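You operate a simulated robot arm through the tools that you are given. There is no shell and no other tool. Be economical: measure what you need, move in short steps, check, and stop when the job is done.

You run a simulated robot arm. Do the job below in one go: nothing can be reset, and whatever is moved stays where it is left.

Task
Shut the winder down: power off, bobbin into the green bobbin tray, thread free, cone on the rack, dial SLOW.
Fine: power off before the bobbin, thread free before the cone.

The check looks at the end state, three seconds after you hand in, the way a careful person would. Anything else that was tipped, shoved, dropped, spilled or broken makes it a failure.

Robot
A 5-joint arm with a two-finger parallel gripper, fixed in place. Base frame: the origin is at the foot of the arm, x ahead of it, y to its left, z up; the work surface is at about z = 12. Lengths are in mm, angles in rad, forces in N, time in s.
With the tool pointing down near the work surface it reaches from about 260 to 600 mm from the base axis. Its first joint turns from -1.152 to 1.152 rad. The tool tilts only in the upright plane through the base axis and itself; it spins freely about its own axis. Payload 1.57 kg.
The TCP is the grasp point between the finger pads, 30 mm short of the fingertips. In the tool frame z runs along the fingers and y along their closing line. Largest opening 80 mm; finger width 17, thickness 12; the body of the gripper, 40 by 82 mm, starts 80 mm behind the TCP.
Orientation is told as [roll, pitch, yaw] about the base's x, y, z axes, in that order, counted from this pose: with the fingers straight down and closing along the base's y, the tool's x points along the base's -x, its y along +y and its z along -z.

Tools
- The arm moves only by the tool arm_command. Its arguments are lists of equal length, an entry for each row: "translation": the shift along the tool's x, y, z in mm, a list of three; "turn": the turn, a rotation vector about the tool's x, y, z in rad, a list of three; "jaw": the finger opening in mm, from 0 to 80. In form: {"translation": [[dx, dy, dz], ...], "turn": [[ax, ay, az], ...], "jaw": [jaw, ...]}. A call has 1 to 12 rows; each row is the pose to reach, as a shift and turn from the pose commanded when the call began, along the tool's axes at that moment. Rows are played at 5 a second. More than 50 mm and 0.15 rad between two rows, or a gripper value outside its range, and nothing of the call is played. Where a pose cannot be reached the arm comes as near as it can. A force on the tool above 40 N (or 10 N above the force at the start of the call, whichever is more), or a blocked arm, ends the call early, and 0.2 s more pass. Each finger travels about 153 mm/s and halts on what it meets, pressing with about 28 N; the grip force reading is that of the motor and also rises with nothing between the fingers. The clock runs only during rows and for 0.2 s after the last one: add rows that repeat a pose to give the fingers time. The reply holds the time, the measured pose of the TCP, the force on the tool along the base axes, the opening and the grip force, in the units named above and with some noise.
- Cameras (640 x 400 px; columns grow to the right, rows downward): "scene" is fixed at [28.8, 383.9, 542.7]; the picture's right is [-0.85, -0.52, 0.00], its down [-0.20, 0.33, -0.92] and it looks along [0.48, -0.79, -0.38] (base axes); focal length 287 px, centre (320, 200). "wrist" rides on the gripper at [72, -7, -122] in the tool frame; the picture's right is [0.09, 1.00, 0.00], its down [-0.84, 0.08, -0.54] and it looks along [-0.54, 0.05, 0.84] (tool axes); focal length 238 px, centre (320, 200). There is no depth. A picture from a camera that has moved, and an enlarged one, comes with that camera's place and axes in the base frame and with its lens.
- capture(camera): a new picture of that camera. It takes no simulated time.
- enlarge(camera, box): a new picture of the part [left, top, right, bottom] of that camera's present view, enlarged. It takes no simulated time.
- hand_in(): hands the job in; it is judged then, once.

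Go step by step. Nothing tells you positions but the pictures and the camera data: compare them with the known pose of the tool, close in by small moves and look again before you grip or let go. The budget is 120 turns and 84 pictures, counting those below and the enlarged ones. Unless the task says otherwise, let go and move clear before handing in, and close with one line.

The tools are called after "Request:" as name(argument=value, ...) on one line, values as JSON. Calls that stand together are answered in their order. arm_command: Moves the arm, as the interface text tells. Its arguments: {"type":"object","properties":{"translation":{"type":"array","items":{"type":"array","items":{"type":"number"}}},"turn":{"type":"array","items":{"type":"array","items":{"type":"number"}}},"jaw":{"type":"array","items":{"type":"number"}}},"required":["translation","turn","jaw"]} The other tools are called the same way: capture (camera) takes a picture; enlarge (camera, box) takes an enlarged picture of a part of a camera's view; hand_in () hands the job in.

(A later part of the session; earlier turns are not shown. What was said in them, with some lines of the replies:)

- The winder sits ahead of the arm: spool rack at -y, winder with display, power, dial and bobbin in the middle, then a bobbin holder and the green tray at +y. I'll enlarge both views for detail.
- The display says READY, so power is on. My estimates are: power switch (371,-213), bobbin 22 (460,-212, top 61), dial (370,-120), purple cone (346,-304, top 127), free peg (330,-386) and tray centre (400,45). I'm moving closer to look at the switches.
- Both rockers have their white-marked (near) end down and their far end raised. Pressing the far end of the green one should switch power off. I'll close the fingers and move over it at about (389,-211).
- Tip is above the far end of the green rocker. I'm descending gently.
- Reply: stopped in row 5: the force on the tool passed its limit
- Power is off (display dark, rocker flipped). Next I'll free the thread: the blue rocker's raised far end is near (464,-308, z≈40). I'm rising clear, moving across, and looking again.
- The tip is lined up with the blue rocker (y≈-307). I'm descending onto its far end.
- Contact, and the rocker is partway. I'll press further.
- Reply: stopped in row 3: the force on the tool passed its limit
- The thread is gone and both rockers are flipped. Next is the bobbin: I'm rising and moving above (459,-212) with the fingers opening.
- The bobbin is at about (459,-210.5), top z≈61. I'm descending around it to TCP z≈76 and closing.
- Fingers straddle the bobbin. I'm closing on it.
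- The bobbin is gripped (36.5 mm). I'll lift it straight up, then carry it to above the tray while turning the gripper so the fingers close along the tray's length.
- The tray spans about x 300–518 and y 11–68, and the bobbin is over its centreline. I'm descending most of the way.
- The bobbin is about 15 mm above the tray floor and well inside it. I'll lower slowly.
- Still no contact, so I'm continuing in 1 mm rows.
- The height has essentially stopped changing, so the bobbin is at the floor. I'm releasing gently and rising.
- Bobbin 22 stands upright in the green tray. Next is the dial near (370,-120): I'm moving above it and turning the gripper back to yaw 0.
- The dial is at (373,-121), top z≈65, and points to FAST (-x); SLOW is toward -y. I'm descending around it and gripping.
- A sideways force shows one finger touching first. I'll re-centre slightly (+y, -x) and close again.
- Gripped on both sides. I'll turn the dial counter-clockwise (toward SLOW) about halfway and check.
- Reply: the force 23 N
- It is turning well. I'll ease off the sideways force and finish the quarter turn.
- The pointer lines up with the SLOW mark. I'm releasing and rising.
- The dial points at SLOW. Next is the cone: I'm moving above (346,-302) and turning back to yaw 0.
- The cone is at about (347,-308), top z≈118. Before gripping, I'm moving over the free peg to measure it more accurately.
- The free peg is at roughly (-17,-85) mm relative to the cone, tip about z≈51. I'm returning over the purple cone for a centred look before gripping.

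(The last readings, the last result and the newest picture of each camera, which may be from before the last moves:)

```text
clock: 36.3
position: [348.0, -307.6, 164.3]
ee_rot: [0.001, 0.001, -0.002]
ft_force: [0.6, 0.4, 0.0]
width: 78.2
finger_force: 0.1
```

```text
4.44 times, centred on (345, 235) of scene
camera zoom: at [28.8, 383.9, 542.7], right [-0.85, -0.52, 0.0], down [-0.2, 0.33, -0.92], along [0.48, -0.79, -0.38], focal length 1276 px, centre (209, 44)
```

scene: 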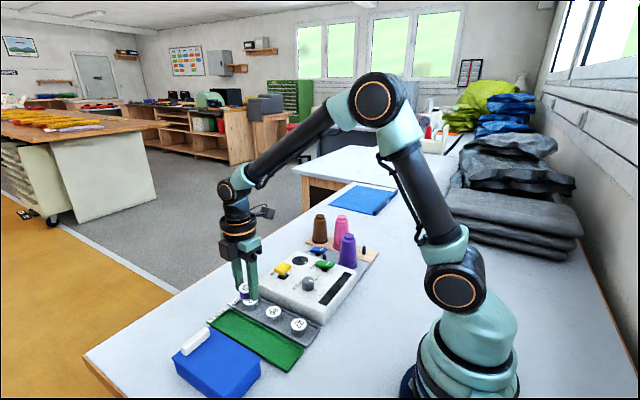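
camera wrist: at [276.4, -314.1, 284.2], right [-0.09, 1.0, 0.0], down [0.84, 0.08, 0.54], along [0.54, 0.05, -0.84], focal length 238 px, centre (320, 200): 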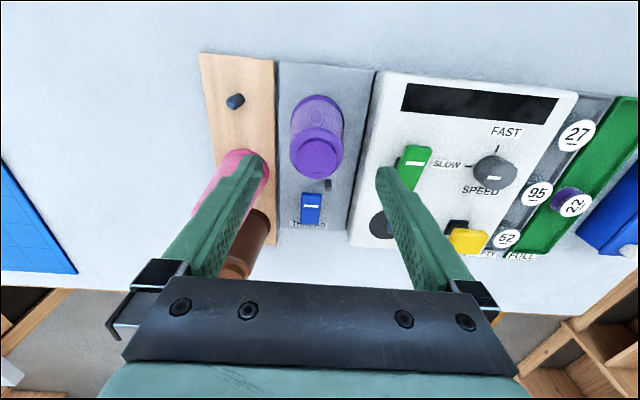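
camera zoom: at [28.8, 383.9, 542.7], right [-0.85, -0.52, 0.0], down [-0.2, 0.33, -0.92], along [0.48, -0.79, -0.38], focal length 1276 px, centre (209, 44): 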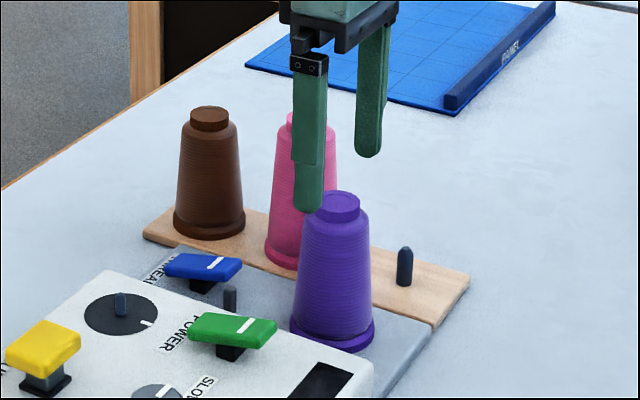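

The cone is centred between the fingers. I'm descending to grip its upper body (TCP z≈98).

Request:
arm_command(translation=[[1, 0, 20], [1, 0, 40], [1, 0, 55], [1, 0, 65], [1, 0, 65]], turn=[[0, 0, 0], [0, 0, 0], [0, 0, 0], [0, 0, 0], [0, 0, 0]], jaw=[78, 78, 78, 78, 78])

Request:
capture(camera="wrist")

Request:
enlarge(camera="scene", box=[290, 190, 400, 280])

```text
clock: 37.5
position: [345.6, -309.6, 96.4]
ee_rot: [0.001, 0.0, -0.002]
ft_force: [0.1, -0.5, 0.3]
width: 77.8
finger_force: 0.0
```

```text
40 pictures are left
camera wrist: at [274.5, -314.9, 218.1], right [-0.09, 1.0, 0.0], down [0.84, 0.08, 0.54], along [0.54, 0.05, -0.84], focal length 238 px, centre (320, 200)
```

wrist: 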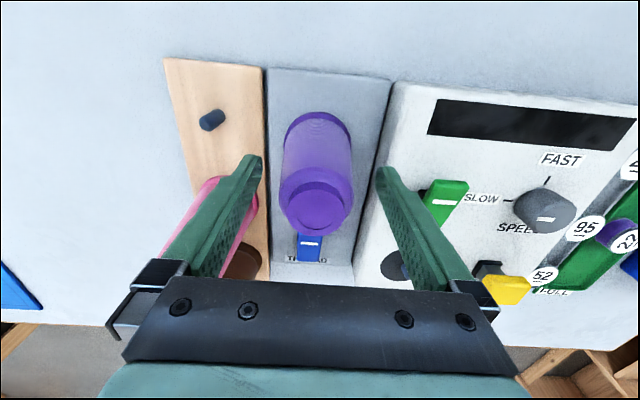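

```text
4.44 times, centred on (345, 235) of scene
camera zoom: at [28.8, 383.9, 542.7], right [-0.85, -0.52, 0.0], down [-0.2, 0.33, -0.92], along [0.48, -0.79, -0.38], focal length 1276 px, centre (209, 44)
```

zoom: 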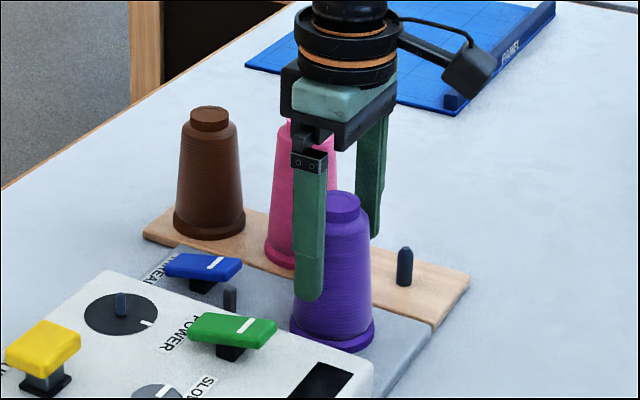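

Aligned in both axes. I'm closing on the cone.

Request:
arm_command(translation=[[1, 0, 0], [1, 0, 0], [1, 0, 0], [1, 0, 0], [1, 0, 0]], turn=[[0, 0, 0], [0, 0, 0], [0, 0, 0], [0, 0, 0], [0, 0, 0]], jaw=[60, 50, 40, 32, 32])

Request:
capture(camera="wrist")

Request:
enlarge(camera="scene", box=[290, 190, 400, 280])

```text
clock: 38.7
position: [346.2, -309.6, 98.0]
ee_rot: [0.0, 0.0, -0.003]
ft_force: [-0.3, -1.1, 1.5]
width: 49.5
finger_force: 27.8
```

```text
38 pictures are left
camera wrist: at [273.9, -315.2, 218.8], right [-0.09, 1.0, 0.0], down [0.84, 0.08, 0.54], along [0.54, 0.05, -0.84], focal length 238 px, centre (320, 200)
```

wrist: 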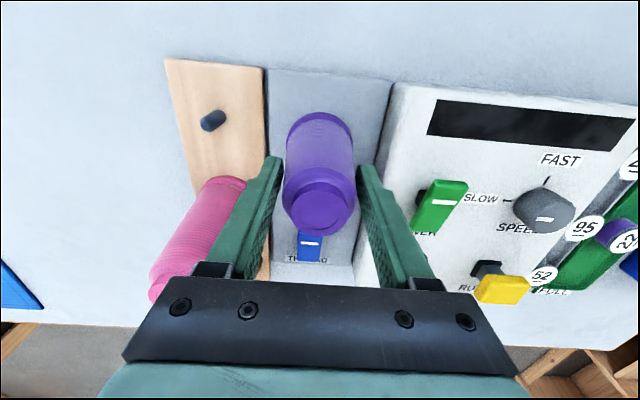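

```text
4.44 times, centred on (345, 235) of scene
camera zoom: at [28.8, 383.9, 542.7], right [-0.85, -0.52, 0.0], down [-0.2, 0.33, -0.92], along [0.48, -0.79, -0.38], focal length 1276 px, centre (209, 44)
```

zoom: 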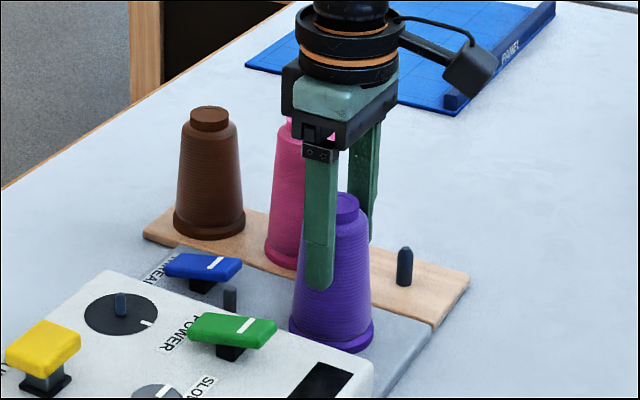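

Gripped at 49.5 mm. I'm lifting straight up and checking it hangs level.

Request:
arm_command(translation=[[0, 0, -10], [0, 0, -25], [0, 0, -45], [0, 0, -65], [0, 0, -65]], turn=[[0, 0, 0], [0, 0, 0], [0, 0, 0], [0, 0, 0], [0, 0, 0]], jaw=[32, 32, 32, 32, 32])

Request:
enlarge(camera="scene", box=[290, 180, 400, 270])

```text
clock: 39.9
position: [343.9, -307.7, 161.7]
ee_rot: [0.001, 0.001, -0.002]
ft_force: [0.7, 0.0, -1.7]
width: 49.4
finger_force: 28.3
```

```text
4.44 times, centred on (345, 225) of scene
camera zoom: at [28.8, 383.9, 542.7], right [-0.85, -0.52, 0.0], down [-0.2, 0.33, -0.92], along [0.48, -0.79, -0.38], focal length 1276 px, centre (209, 89)
```

zoom: 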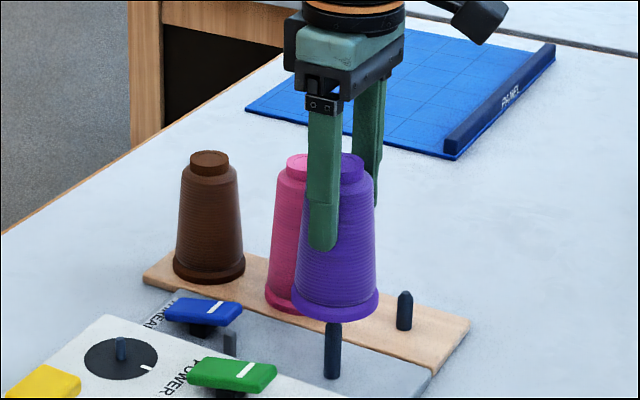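

It hangs level. The spindle tip is still hidden by the rim, so I'm lifting further to be sure it is clear.

Request:
arm_command(translation=[[0, 0, -15], [0, 0, -30], [0, 0, -30]], turn=[[0, 0, 0], [0, 0, 0], [0, 0, 0]], jaw=[32, 32, 32])

Request:
enlarge(camera="scene", box=[290, 180, 400, 270])

```text
clock: 40.7
position: [345.7, -306.5, 191.4]
ee_rot: [-0.001, 0.003, -0.001]
ft_force: [-0.1, 0.2, -1.4]
width: 49.5
finger_force: 27.8
```

```text
4.44 times, centred on (345, 225) of scene
camera zoom: at [28.8, 383.9, 542.7], right [-0.85, -0.52, 0.0], down [-0.2, 0.33, -0.92], along [0.48, -0.79, -0.38], focal length 1276 px, centre (209, 89)
```

zoom: 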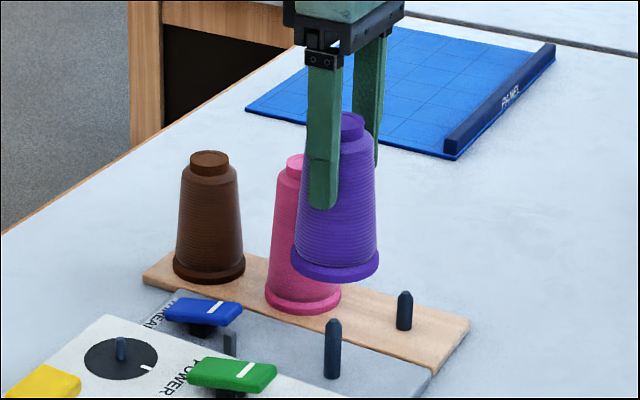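

Clear of the spindle. I'm moving by (-17,-85) over the free peg, then lowering partway to check alignment.

Request:
arm_command(translation=[[6, -28, 0], [12, -56, 0], [17, -85, 0], [17, -85, 15], [17, -85, 35], [17, -85, 40], [17, -85, 40]], turn=[[0, 0, 0], [0, 0, 0], [0, 0, 0], [0, 0, 0], [0, 0, 0], [0, 0, 0], [0, 0, 0]], jaw=[32, 32, 32, 32, 32, 32, 32])

Request:
enlarge(camera="scene", box=[310, 180, 400, 255])

Request:
capture(camera="wrist")

```text
clock: 42.3
position: [326.7, -390.9, 152.5]
ee_rot: [0.0, 0.001, 0.0]
ft_force: [-0.6, 0.8, -1.5]
width: 49.7
finger_force: 27.5
```

```text
5.33 times, centred on (355, 218) of scene
camera zoom: at [28.8, 383.9, 542.7], right [-0.85, -0.52, 0.0], down [-0.2, 0.33, -0.92], along [0.48, -0.79, -0.38], focal length 1531 px, centre (133, 107)
```

zoom: 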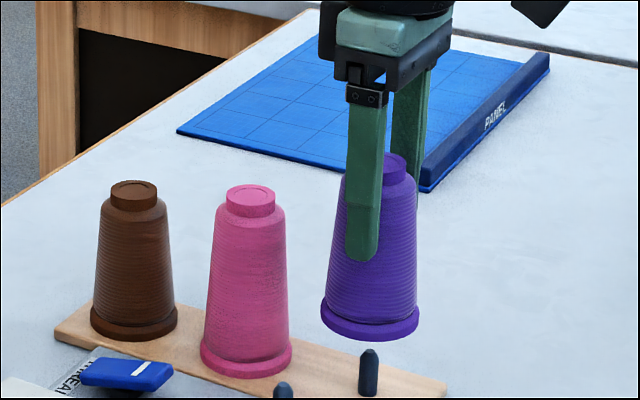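

```text
33 pictures are left
camera wrist: at [255.7, -397.2, 274.3], right [-0.09, 1.0, 0.0], down [0.84, 0.08, 0.54], along [0.54, 0.05, -0.84], focal length 238 px, centre (320, 200)
```

wrist: 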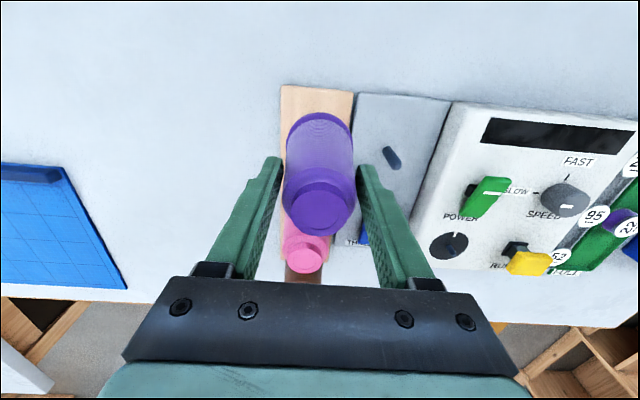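

By the scene view the cone sits slightly off in the image-right direction; by the wrist view it is nearly aligned. I'm shifting (-1.5,-1.5), lowering 16 mm to just above the peg tip, and looking closely.

Request:
arm_command(translation=[[1.5, -1.5, 5], [1.5, -1.5, 11], [1.5, -1.5, 16], [1.5, -1.5, 16]], turn=[[0, 0, 0], [0, 0, 0], [0, 0, 0], [0, 0, 0]], jaw=[32, 32, 32, 32])

Request:
enlarge(camera="scene", box=[335, 215, 391, 260])

```text
clock: 43.3
position: [326.6, -394.3, 135.5]
ee_rot: [0.0, 0.0, -0.003]
ft_force: [0.8, -0.4, -1.2]
width: 49.4
finger_force: 28.0
```

```text
8.89 times, centred on (363, 238) of scene
camera zoom: at [28.8, 383.9, 542.7], right [-0.85, -0.52, 0.0], down [-0.2, 0.33, -0.92], along [0.48, -0.79, -0.38], focal length 2552 px, centre (-62, -133)
```

zoom: 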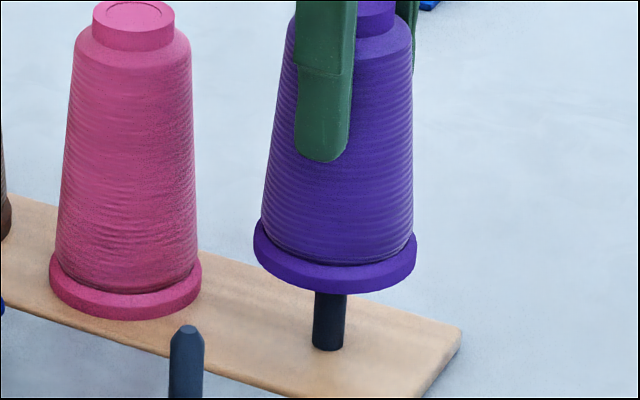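

The cone now lines up with the peg in the scene view. I'm lowering slowly, watching for early contact.

Request:
arm_command(translation=[[0, 0, 3], [0, 0, 6], [0, 0, 9], [0, 0, 11], [0, 0, 13], [0, 0, 15], [0, 0, 15]], turn=[[0, 0, 0], [0, 0, 0], [0, 0, 0], [0, 0, 0], [0, 0, 0], [0, 0, 0], [0, 0, 0]], jaw=[32, 32, 32, 32, 32, 32, 32])

Request:
enlarge(camera="scene", box=[335, 210, 391, 255])

```text
clock: 44.9
position: [326.3, -393.7, 122.3]
ee_rot: [0.0, 0.0, -0.001]
ft_force: [-0.4, -0.3, -1.7]
width: 49.2
finger_force: 28.0
```

```text
8.89 times, centred on (363, 232) of scene
camera zoom: at [28.8, 383.9, 542.7], right [-0.85, -0.52, 0.0], down [-0.2, 0.33, -0.92], along [0.48, -0.79, -0.38], focal length 2552 px, centre (-62, -89)
```

zoom: 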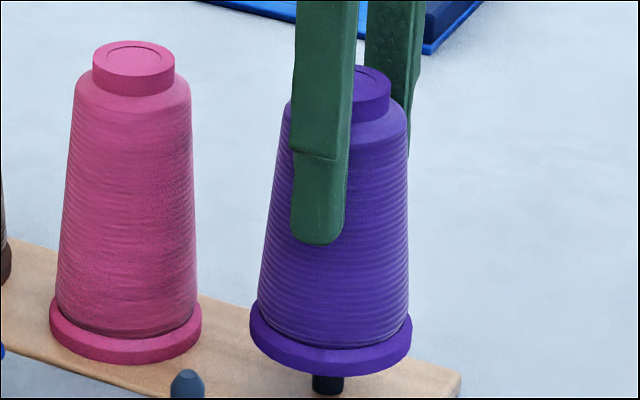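

No resistance, so the peg tip appears to be entering. I'm continuing down gently.

Request:
arm_command(translation=[[0, 0, 2], [0, 0, 4], [0, 0, 6], [0, 0, 8], [0, 0, 10], [0, 0, 12], [0, 0, 12]], turn=[[0, 0, 0], [0, 0, 0], [0, 0, 0], [0, 0, 0], [0, 0, 0], [0, 0, 0], [0, 0, 0]], jaw=[32, 32, 32, 32, 32, 32, 32])

Request:
enlarge(camera="scene", box=[335, 210, 391, 255])

```text
clock: 46.5
position: [326.9, -394.2, 107.7]
ee_rot: [-0.001, 0.0, -0.002]
ft_force: [-0.3, -0.5, -0.8]
width: 49.4
finger_force: 28.1
```

```text
8.89 times, centred on (363, 232) of scene
camera zoom: at [28.8, 383.9, 542.7], right [-0.85, -0.52, 0.0], down [-0.2, 0.33, -0.92], along [0.48, -0.79, -0.38], focal length 2552 px, centre (-62, -89)
```

zoom: 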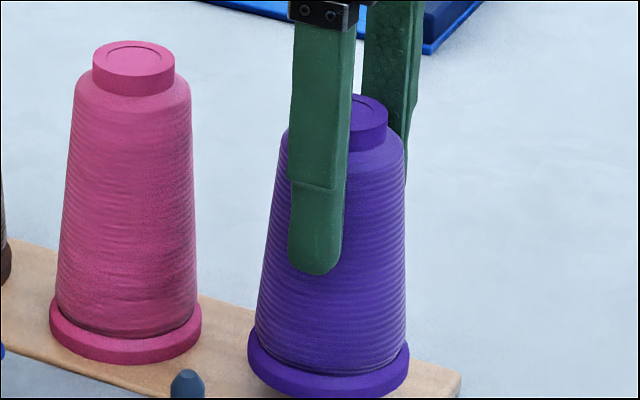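

The cone is sliding down the peg freely. I'm lowering the last ~13 mm until it seats.

Request:
arm_command(translation=[[0, 0, 3], [0, 0, 6], [0, 0, 8], [0, 0, 10], [0, 0, 11], [0, 0, 12], [0, 0, 12]], turn=[[0, 0, 0], [0, 0, 0], [0, 0, 0], [0, 0, 0], [0, 0, 0], [0, 0, 0], [0, 0, 0]], jaw=[32, 32, 32, 32, 32, 32, 32])

Request:
enlarge(camera="scene", box=[330, 210, 400, 265])

```text
clock: 48.1
position: [326.9, -393.2, 97.3]
ee_rot: [0.0, -0.001, -0.001]
ft_force: [-0.6, -0.3, -1.2]
width: 49.4
finger_force: 28.1
```

```text
7.27 times, centred on (365, 238) of scene
camera zoom: at [28.8, 383.9, 542.7], right [-0.85, -0.52, 0.0], down [-0.2, 0.33, -0.92], along [0.48, -0.79, -0.38], focal length 2088 px, centre (-7, -73)
```

zoom: 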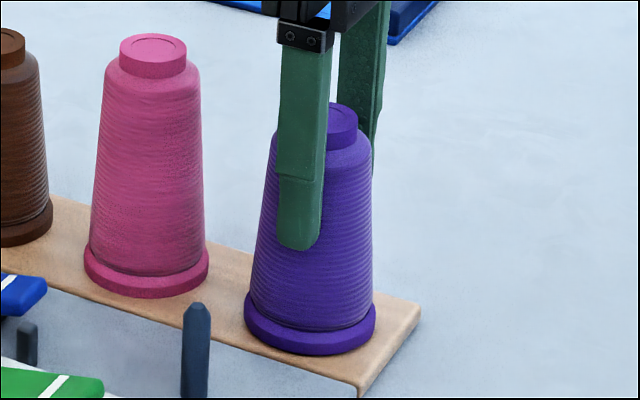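

Request:
arm_command(translation=[[0, 0, 1], [0, 0, 2], [0, 0, 3], [0, 0, 4]], turn=[[0, 0, 0], [0, 0, 0], [0, 0, 0], [0, 0, 0]], jaw=[32, 32, 32, 32])

Request:
enlarge(camera="scene", box=[330, 210, 400, 265])

```text
clock: 49.1
position: [327.4, -393.5, 95.7]
ee_rot: [0.001, 0.001, -0.001]
ft_force: [-9.1, 16.9, 34.7]
width: 49.2
finger_force: 27.6
```

```text
7.27 times, centred on (365, 238) of scene
camera zoom: at [28.7, 384.0, 542.6], right [-0.85, -0.52, 0.0], down [-0.2, 0.33, -0.92], along [0.48, -0.79, -0.38], focal length 2088 px, centre (-7, -73)
```

zoom: 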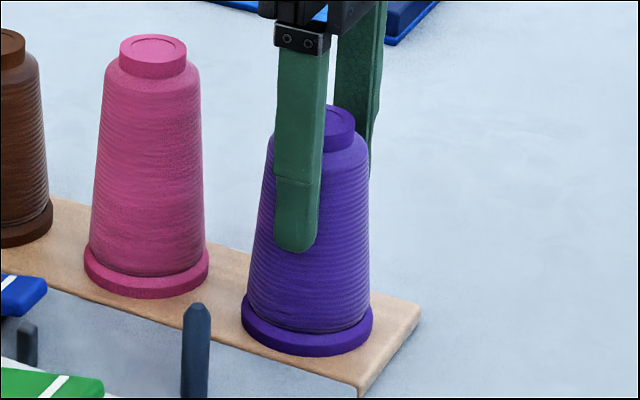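

Seated (upward force 35 N). I'm easing off 2 mm, opening, and rising straight up.

Request:
arm_command(translation=[[0, 0, -2], [0, 0, -2], [0, 0, -2], [0, 0, -2], [0, 0, -2]], turn=[[0, 0, 0], [0, 0, 0], [0, 0, 0], [0, 0, 0], [0, 0, 0]], jaw=[32, 54, 64, 76, 76])

Request:
enlarge(camera="scene", box=[330, 210, 400, 265])

```text
clock: 50.3
position: [325.9, -394.0, 96.1]
ee_rot: [0.001, 0.0, -0.001]
ft_force: [0.4, -0.1, 0.4]
width: 75.8
finger_force: 0.0
```

```text
7.27 times, centred on (365, 238) of scene
camera zoom: at [28.8, 383.9, 542.7], right [-0.85, -0.52, 0.0], down [-0.2, 0.33, -0.92], along [0.48, -0.79, -0.38], focal length 2088 px, centre (-7, -73)
```

zoom: 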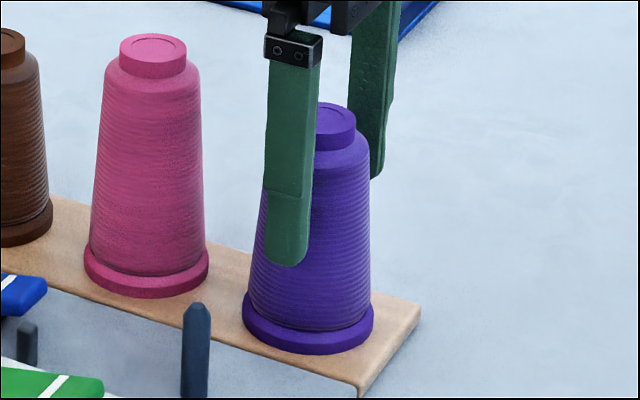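

The cone stands upright on the peg and the fingers are clear. I'm rising and backing away for a final look.

Request:
arm_command(translation=[[0, 0, -30], [0, 0, -60], [0, 0, -100], [0, 0, -145], [-10, 40, -170], [-20, 85, -190], [-20, 85, -190]], turn=[[0, 0, 0], [0, 0, 0], [0, 0, 0], [0, 0, 0], [0, 0, 0], [0, 0, 0], [0, 0, 0]], jaw=[76, 76, 76, 76, 76, 76, 76])

Request:
capture(camera="wrist")

Request:
enlarge(camera="scene", box=[170, 200, 410, 370])

Request:
enlarge(camera="scene", box=[270, 220, 390, 300])

```text
refused: row 6 steps farther than a row can; nothing moved
```

```text
26 pictures are left
camera wrist: at [255.9, -400.3, 216.6], right [-0.09, 1.0, 0.0], down [0.84, 0.08, 0.54], along [0.54, 0.05, -0.84], focal length 238 px, centre (320, 200)
```

wrist: 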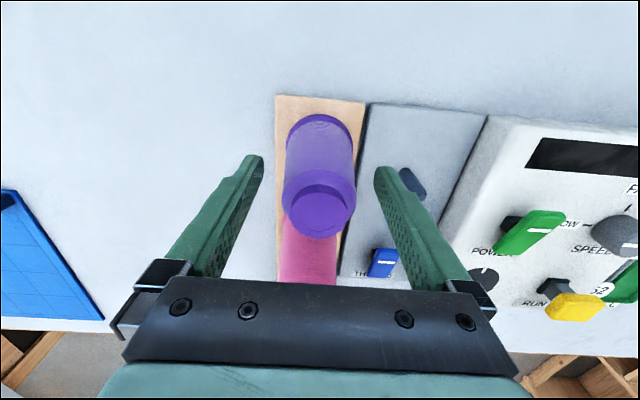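

```text
2.35 times, centred on (290, 285) of scene
camera zoom: at [28.8, 383.9, 542.7], right [-0.85, -0.52, 0.0], down [-0.2, 0.33, -0.92], along [0.48, -0.79, -0.38], focal length 676 px, centre (391, 0)
```

zoom: 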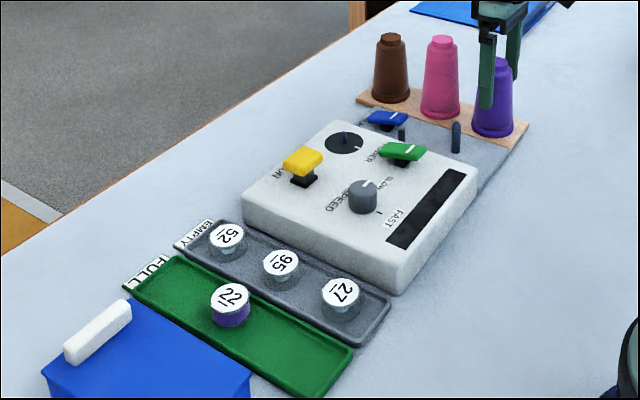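

```text
5.00 times, centred on (330, 260) of scene
camera zoom: at [28.8, 383.9, 542.7], right [-0.85, -0.52, 0.0], down [-0.2, 0.33, -0.92], along [0.48, -0.79, -0.38], focal length 1435 px, centre (270, -100)
```

zoom: 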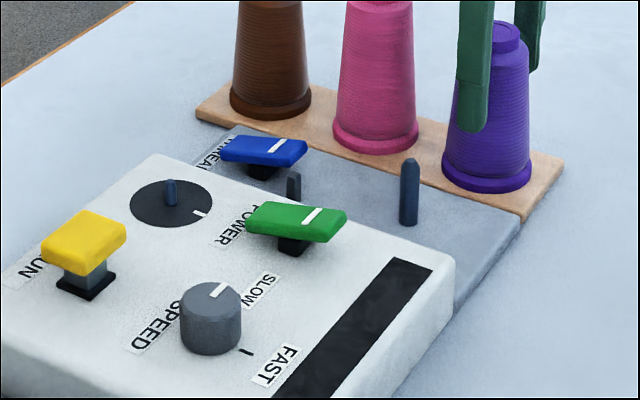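

That call was refused because one row stepped too far. I'll rise straight up with shorter steps.

Request:
arm_command(translation=[[0, 0, -25], [0, 0, -60], [0, 0, -100], [0, 0, -140], [-5, 30, -160], [-10, 60, -175], [-10, 60, -175]], turn=[[0, 0, 0], [0, 0, 0], [0, 0, 0], [0, 0, 0], [0, 0, 0], [0, 0, 0], [0, 0, 0]], jaw=[76, 76, 76, 76, 76, 76, 76])

Request:
capture(camera="wrist")

Request:
enlarge(camera="scene", box=[270, 200, 400, 300])

```text
clock: 51.9
position: [337.3, -334.7, 270.3]
ee_rot: [0.0, 0.001, 0.0]
ft_force: [-0.3, 0.3, -0.9]
width: 75.9
finger_force: 0.1
```

```text
23 pictures are left
camera wrist: at [266.5, -339.8, 392.2], right [-0.09, 1.0, 0.0], down [0.84, 0.08, 0.54], along [0.54, 0.05, -0.84], focal length 238 px, centre (320, 200)
```

wrist: 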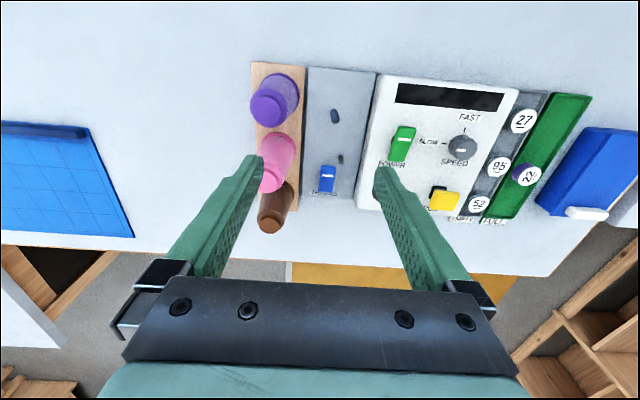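

```text
4.00 times, centred on (335, 250) of scene
camera zoom: at [28.8, 383.9, 542.7], right [-0.85, -0.52, 0.0], down [-0.2, 0.33, -0.92], along [0.48, -0.79, -0.38], focal length 1148 px, centre (260, 0)
```

zoom: 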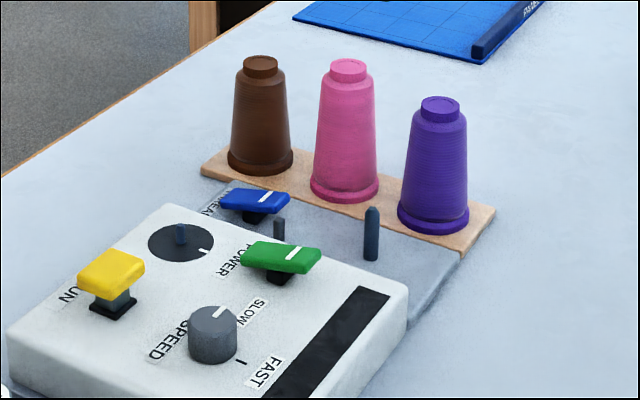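

All items look right; one last close check of the dial and bobbin.

Request:
enlarge(camera="wrist", box=[370, 70, 560, 220])

```text
2.67 times, centred on (465, 145) of wrist
camera zoom: at [266.5, -339.8, 392.2], right [-0.09, 1.0, 0.0], down [0.84, 0.08, 0.54], along [0.54, 0.05, -0.84], focal length 636 px, centre (-67, 347)
```

zoom: 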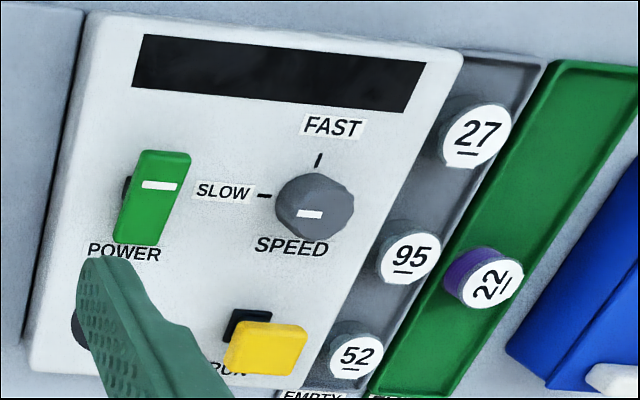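

The dial reads SLOW, power is off, the thread is free, the bobbin is in the green tray and the cone is on the rack. The arm is clear, so I'm handing in.

Request:
hand_in()

```text
The job is handed in.
```

The winder is shut down and handed in: power off, thread freed, bobbin 22 in the green tray, purple cone on the rack's free peg and dial on SLOW, with nothing else disturbed in the last pictures.
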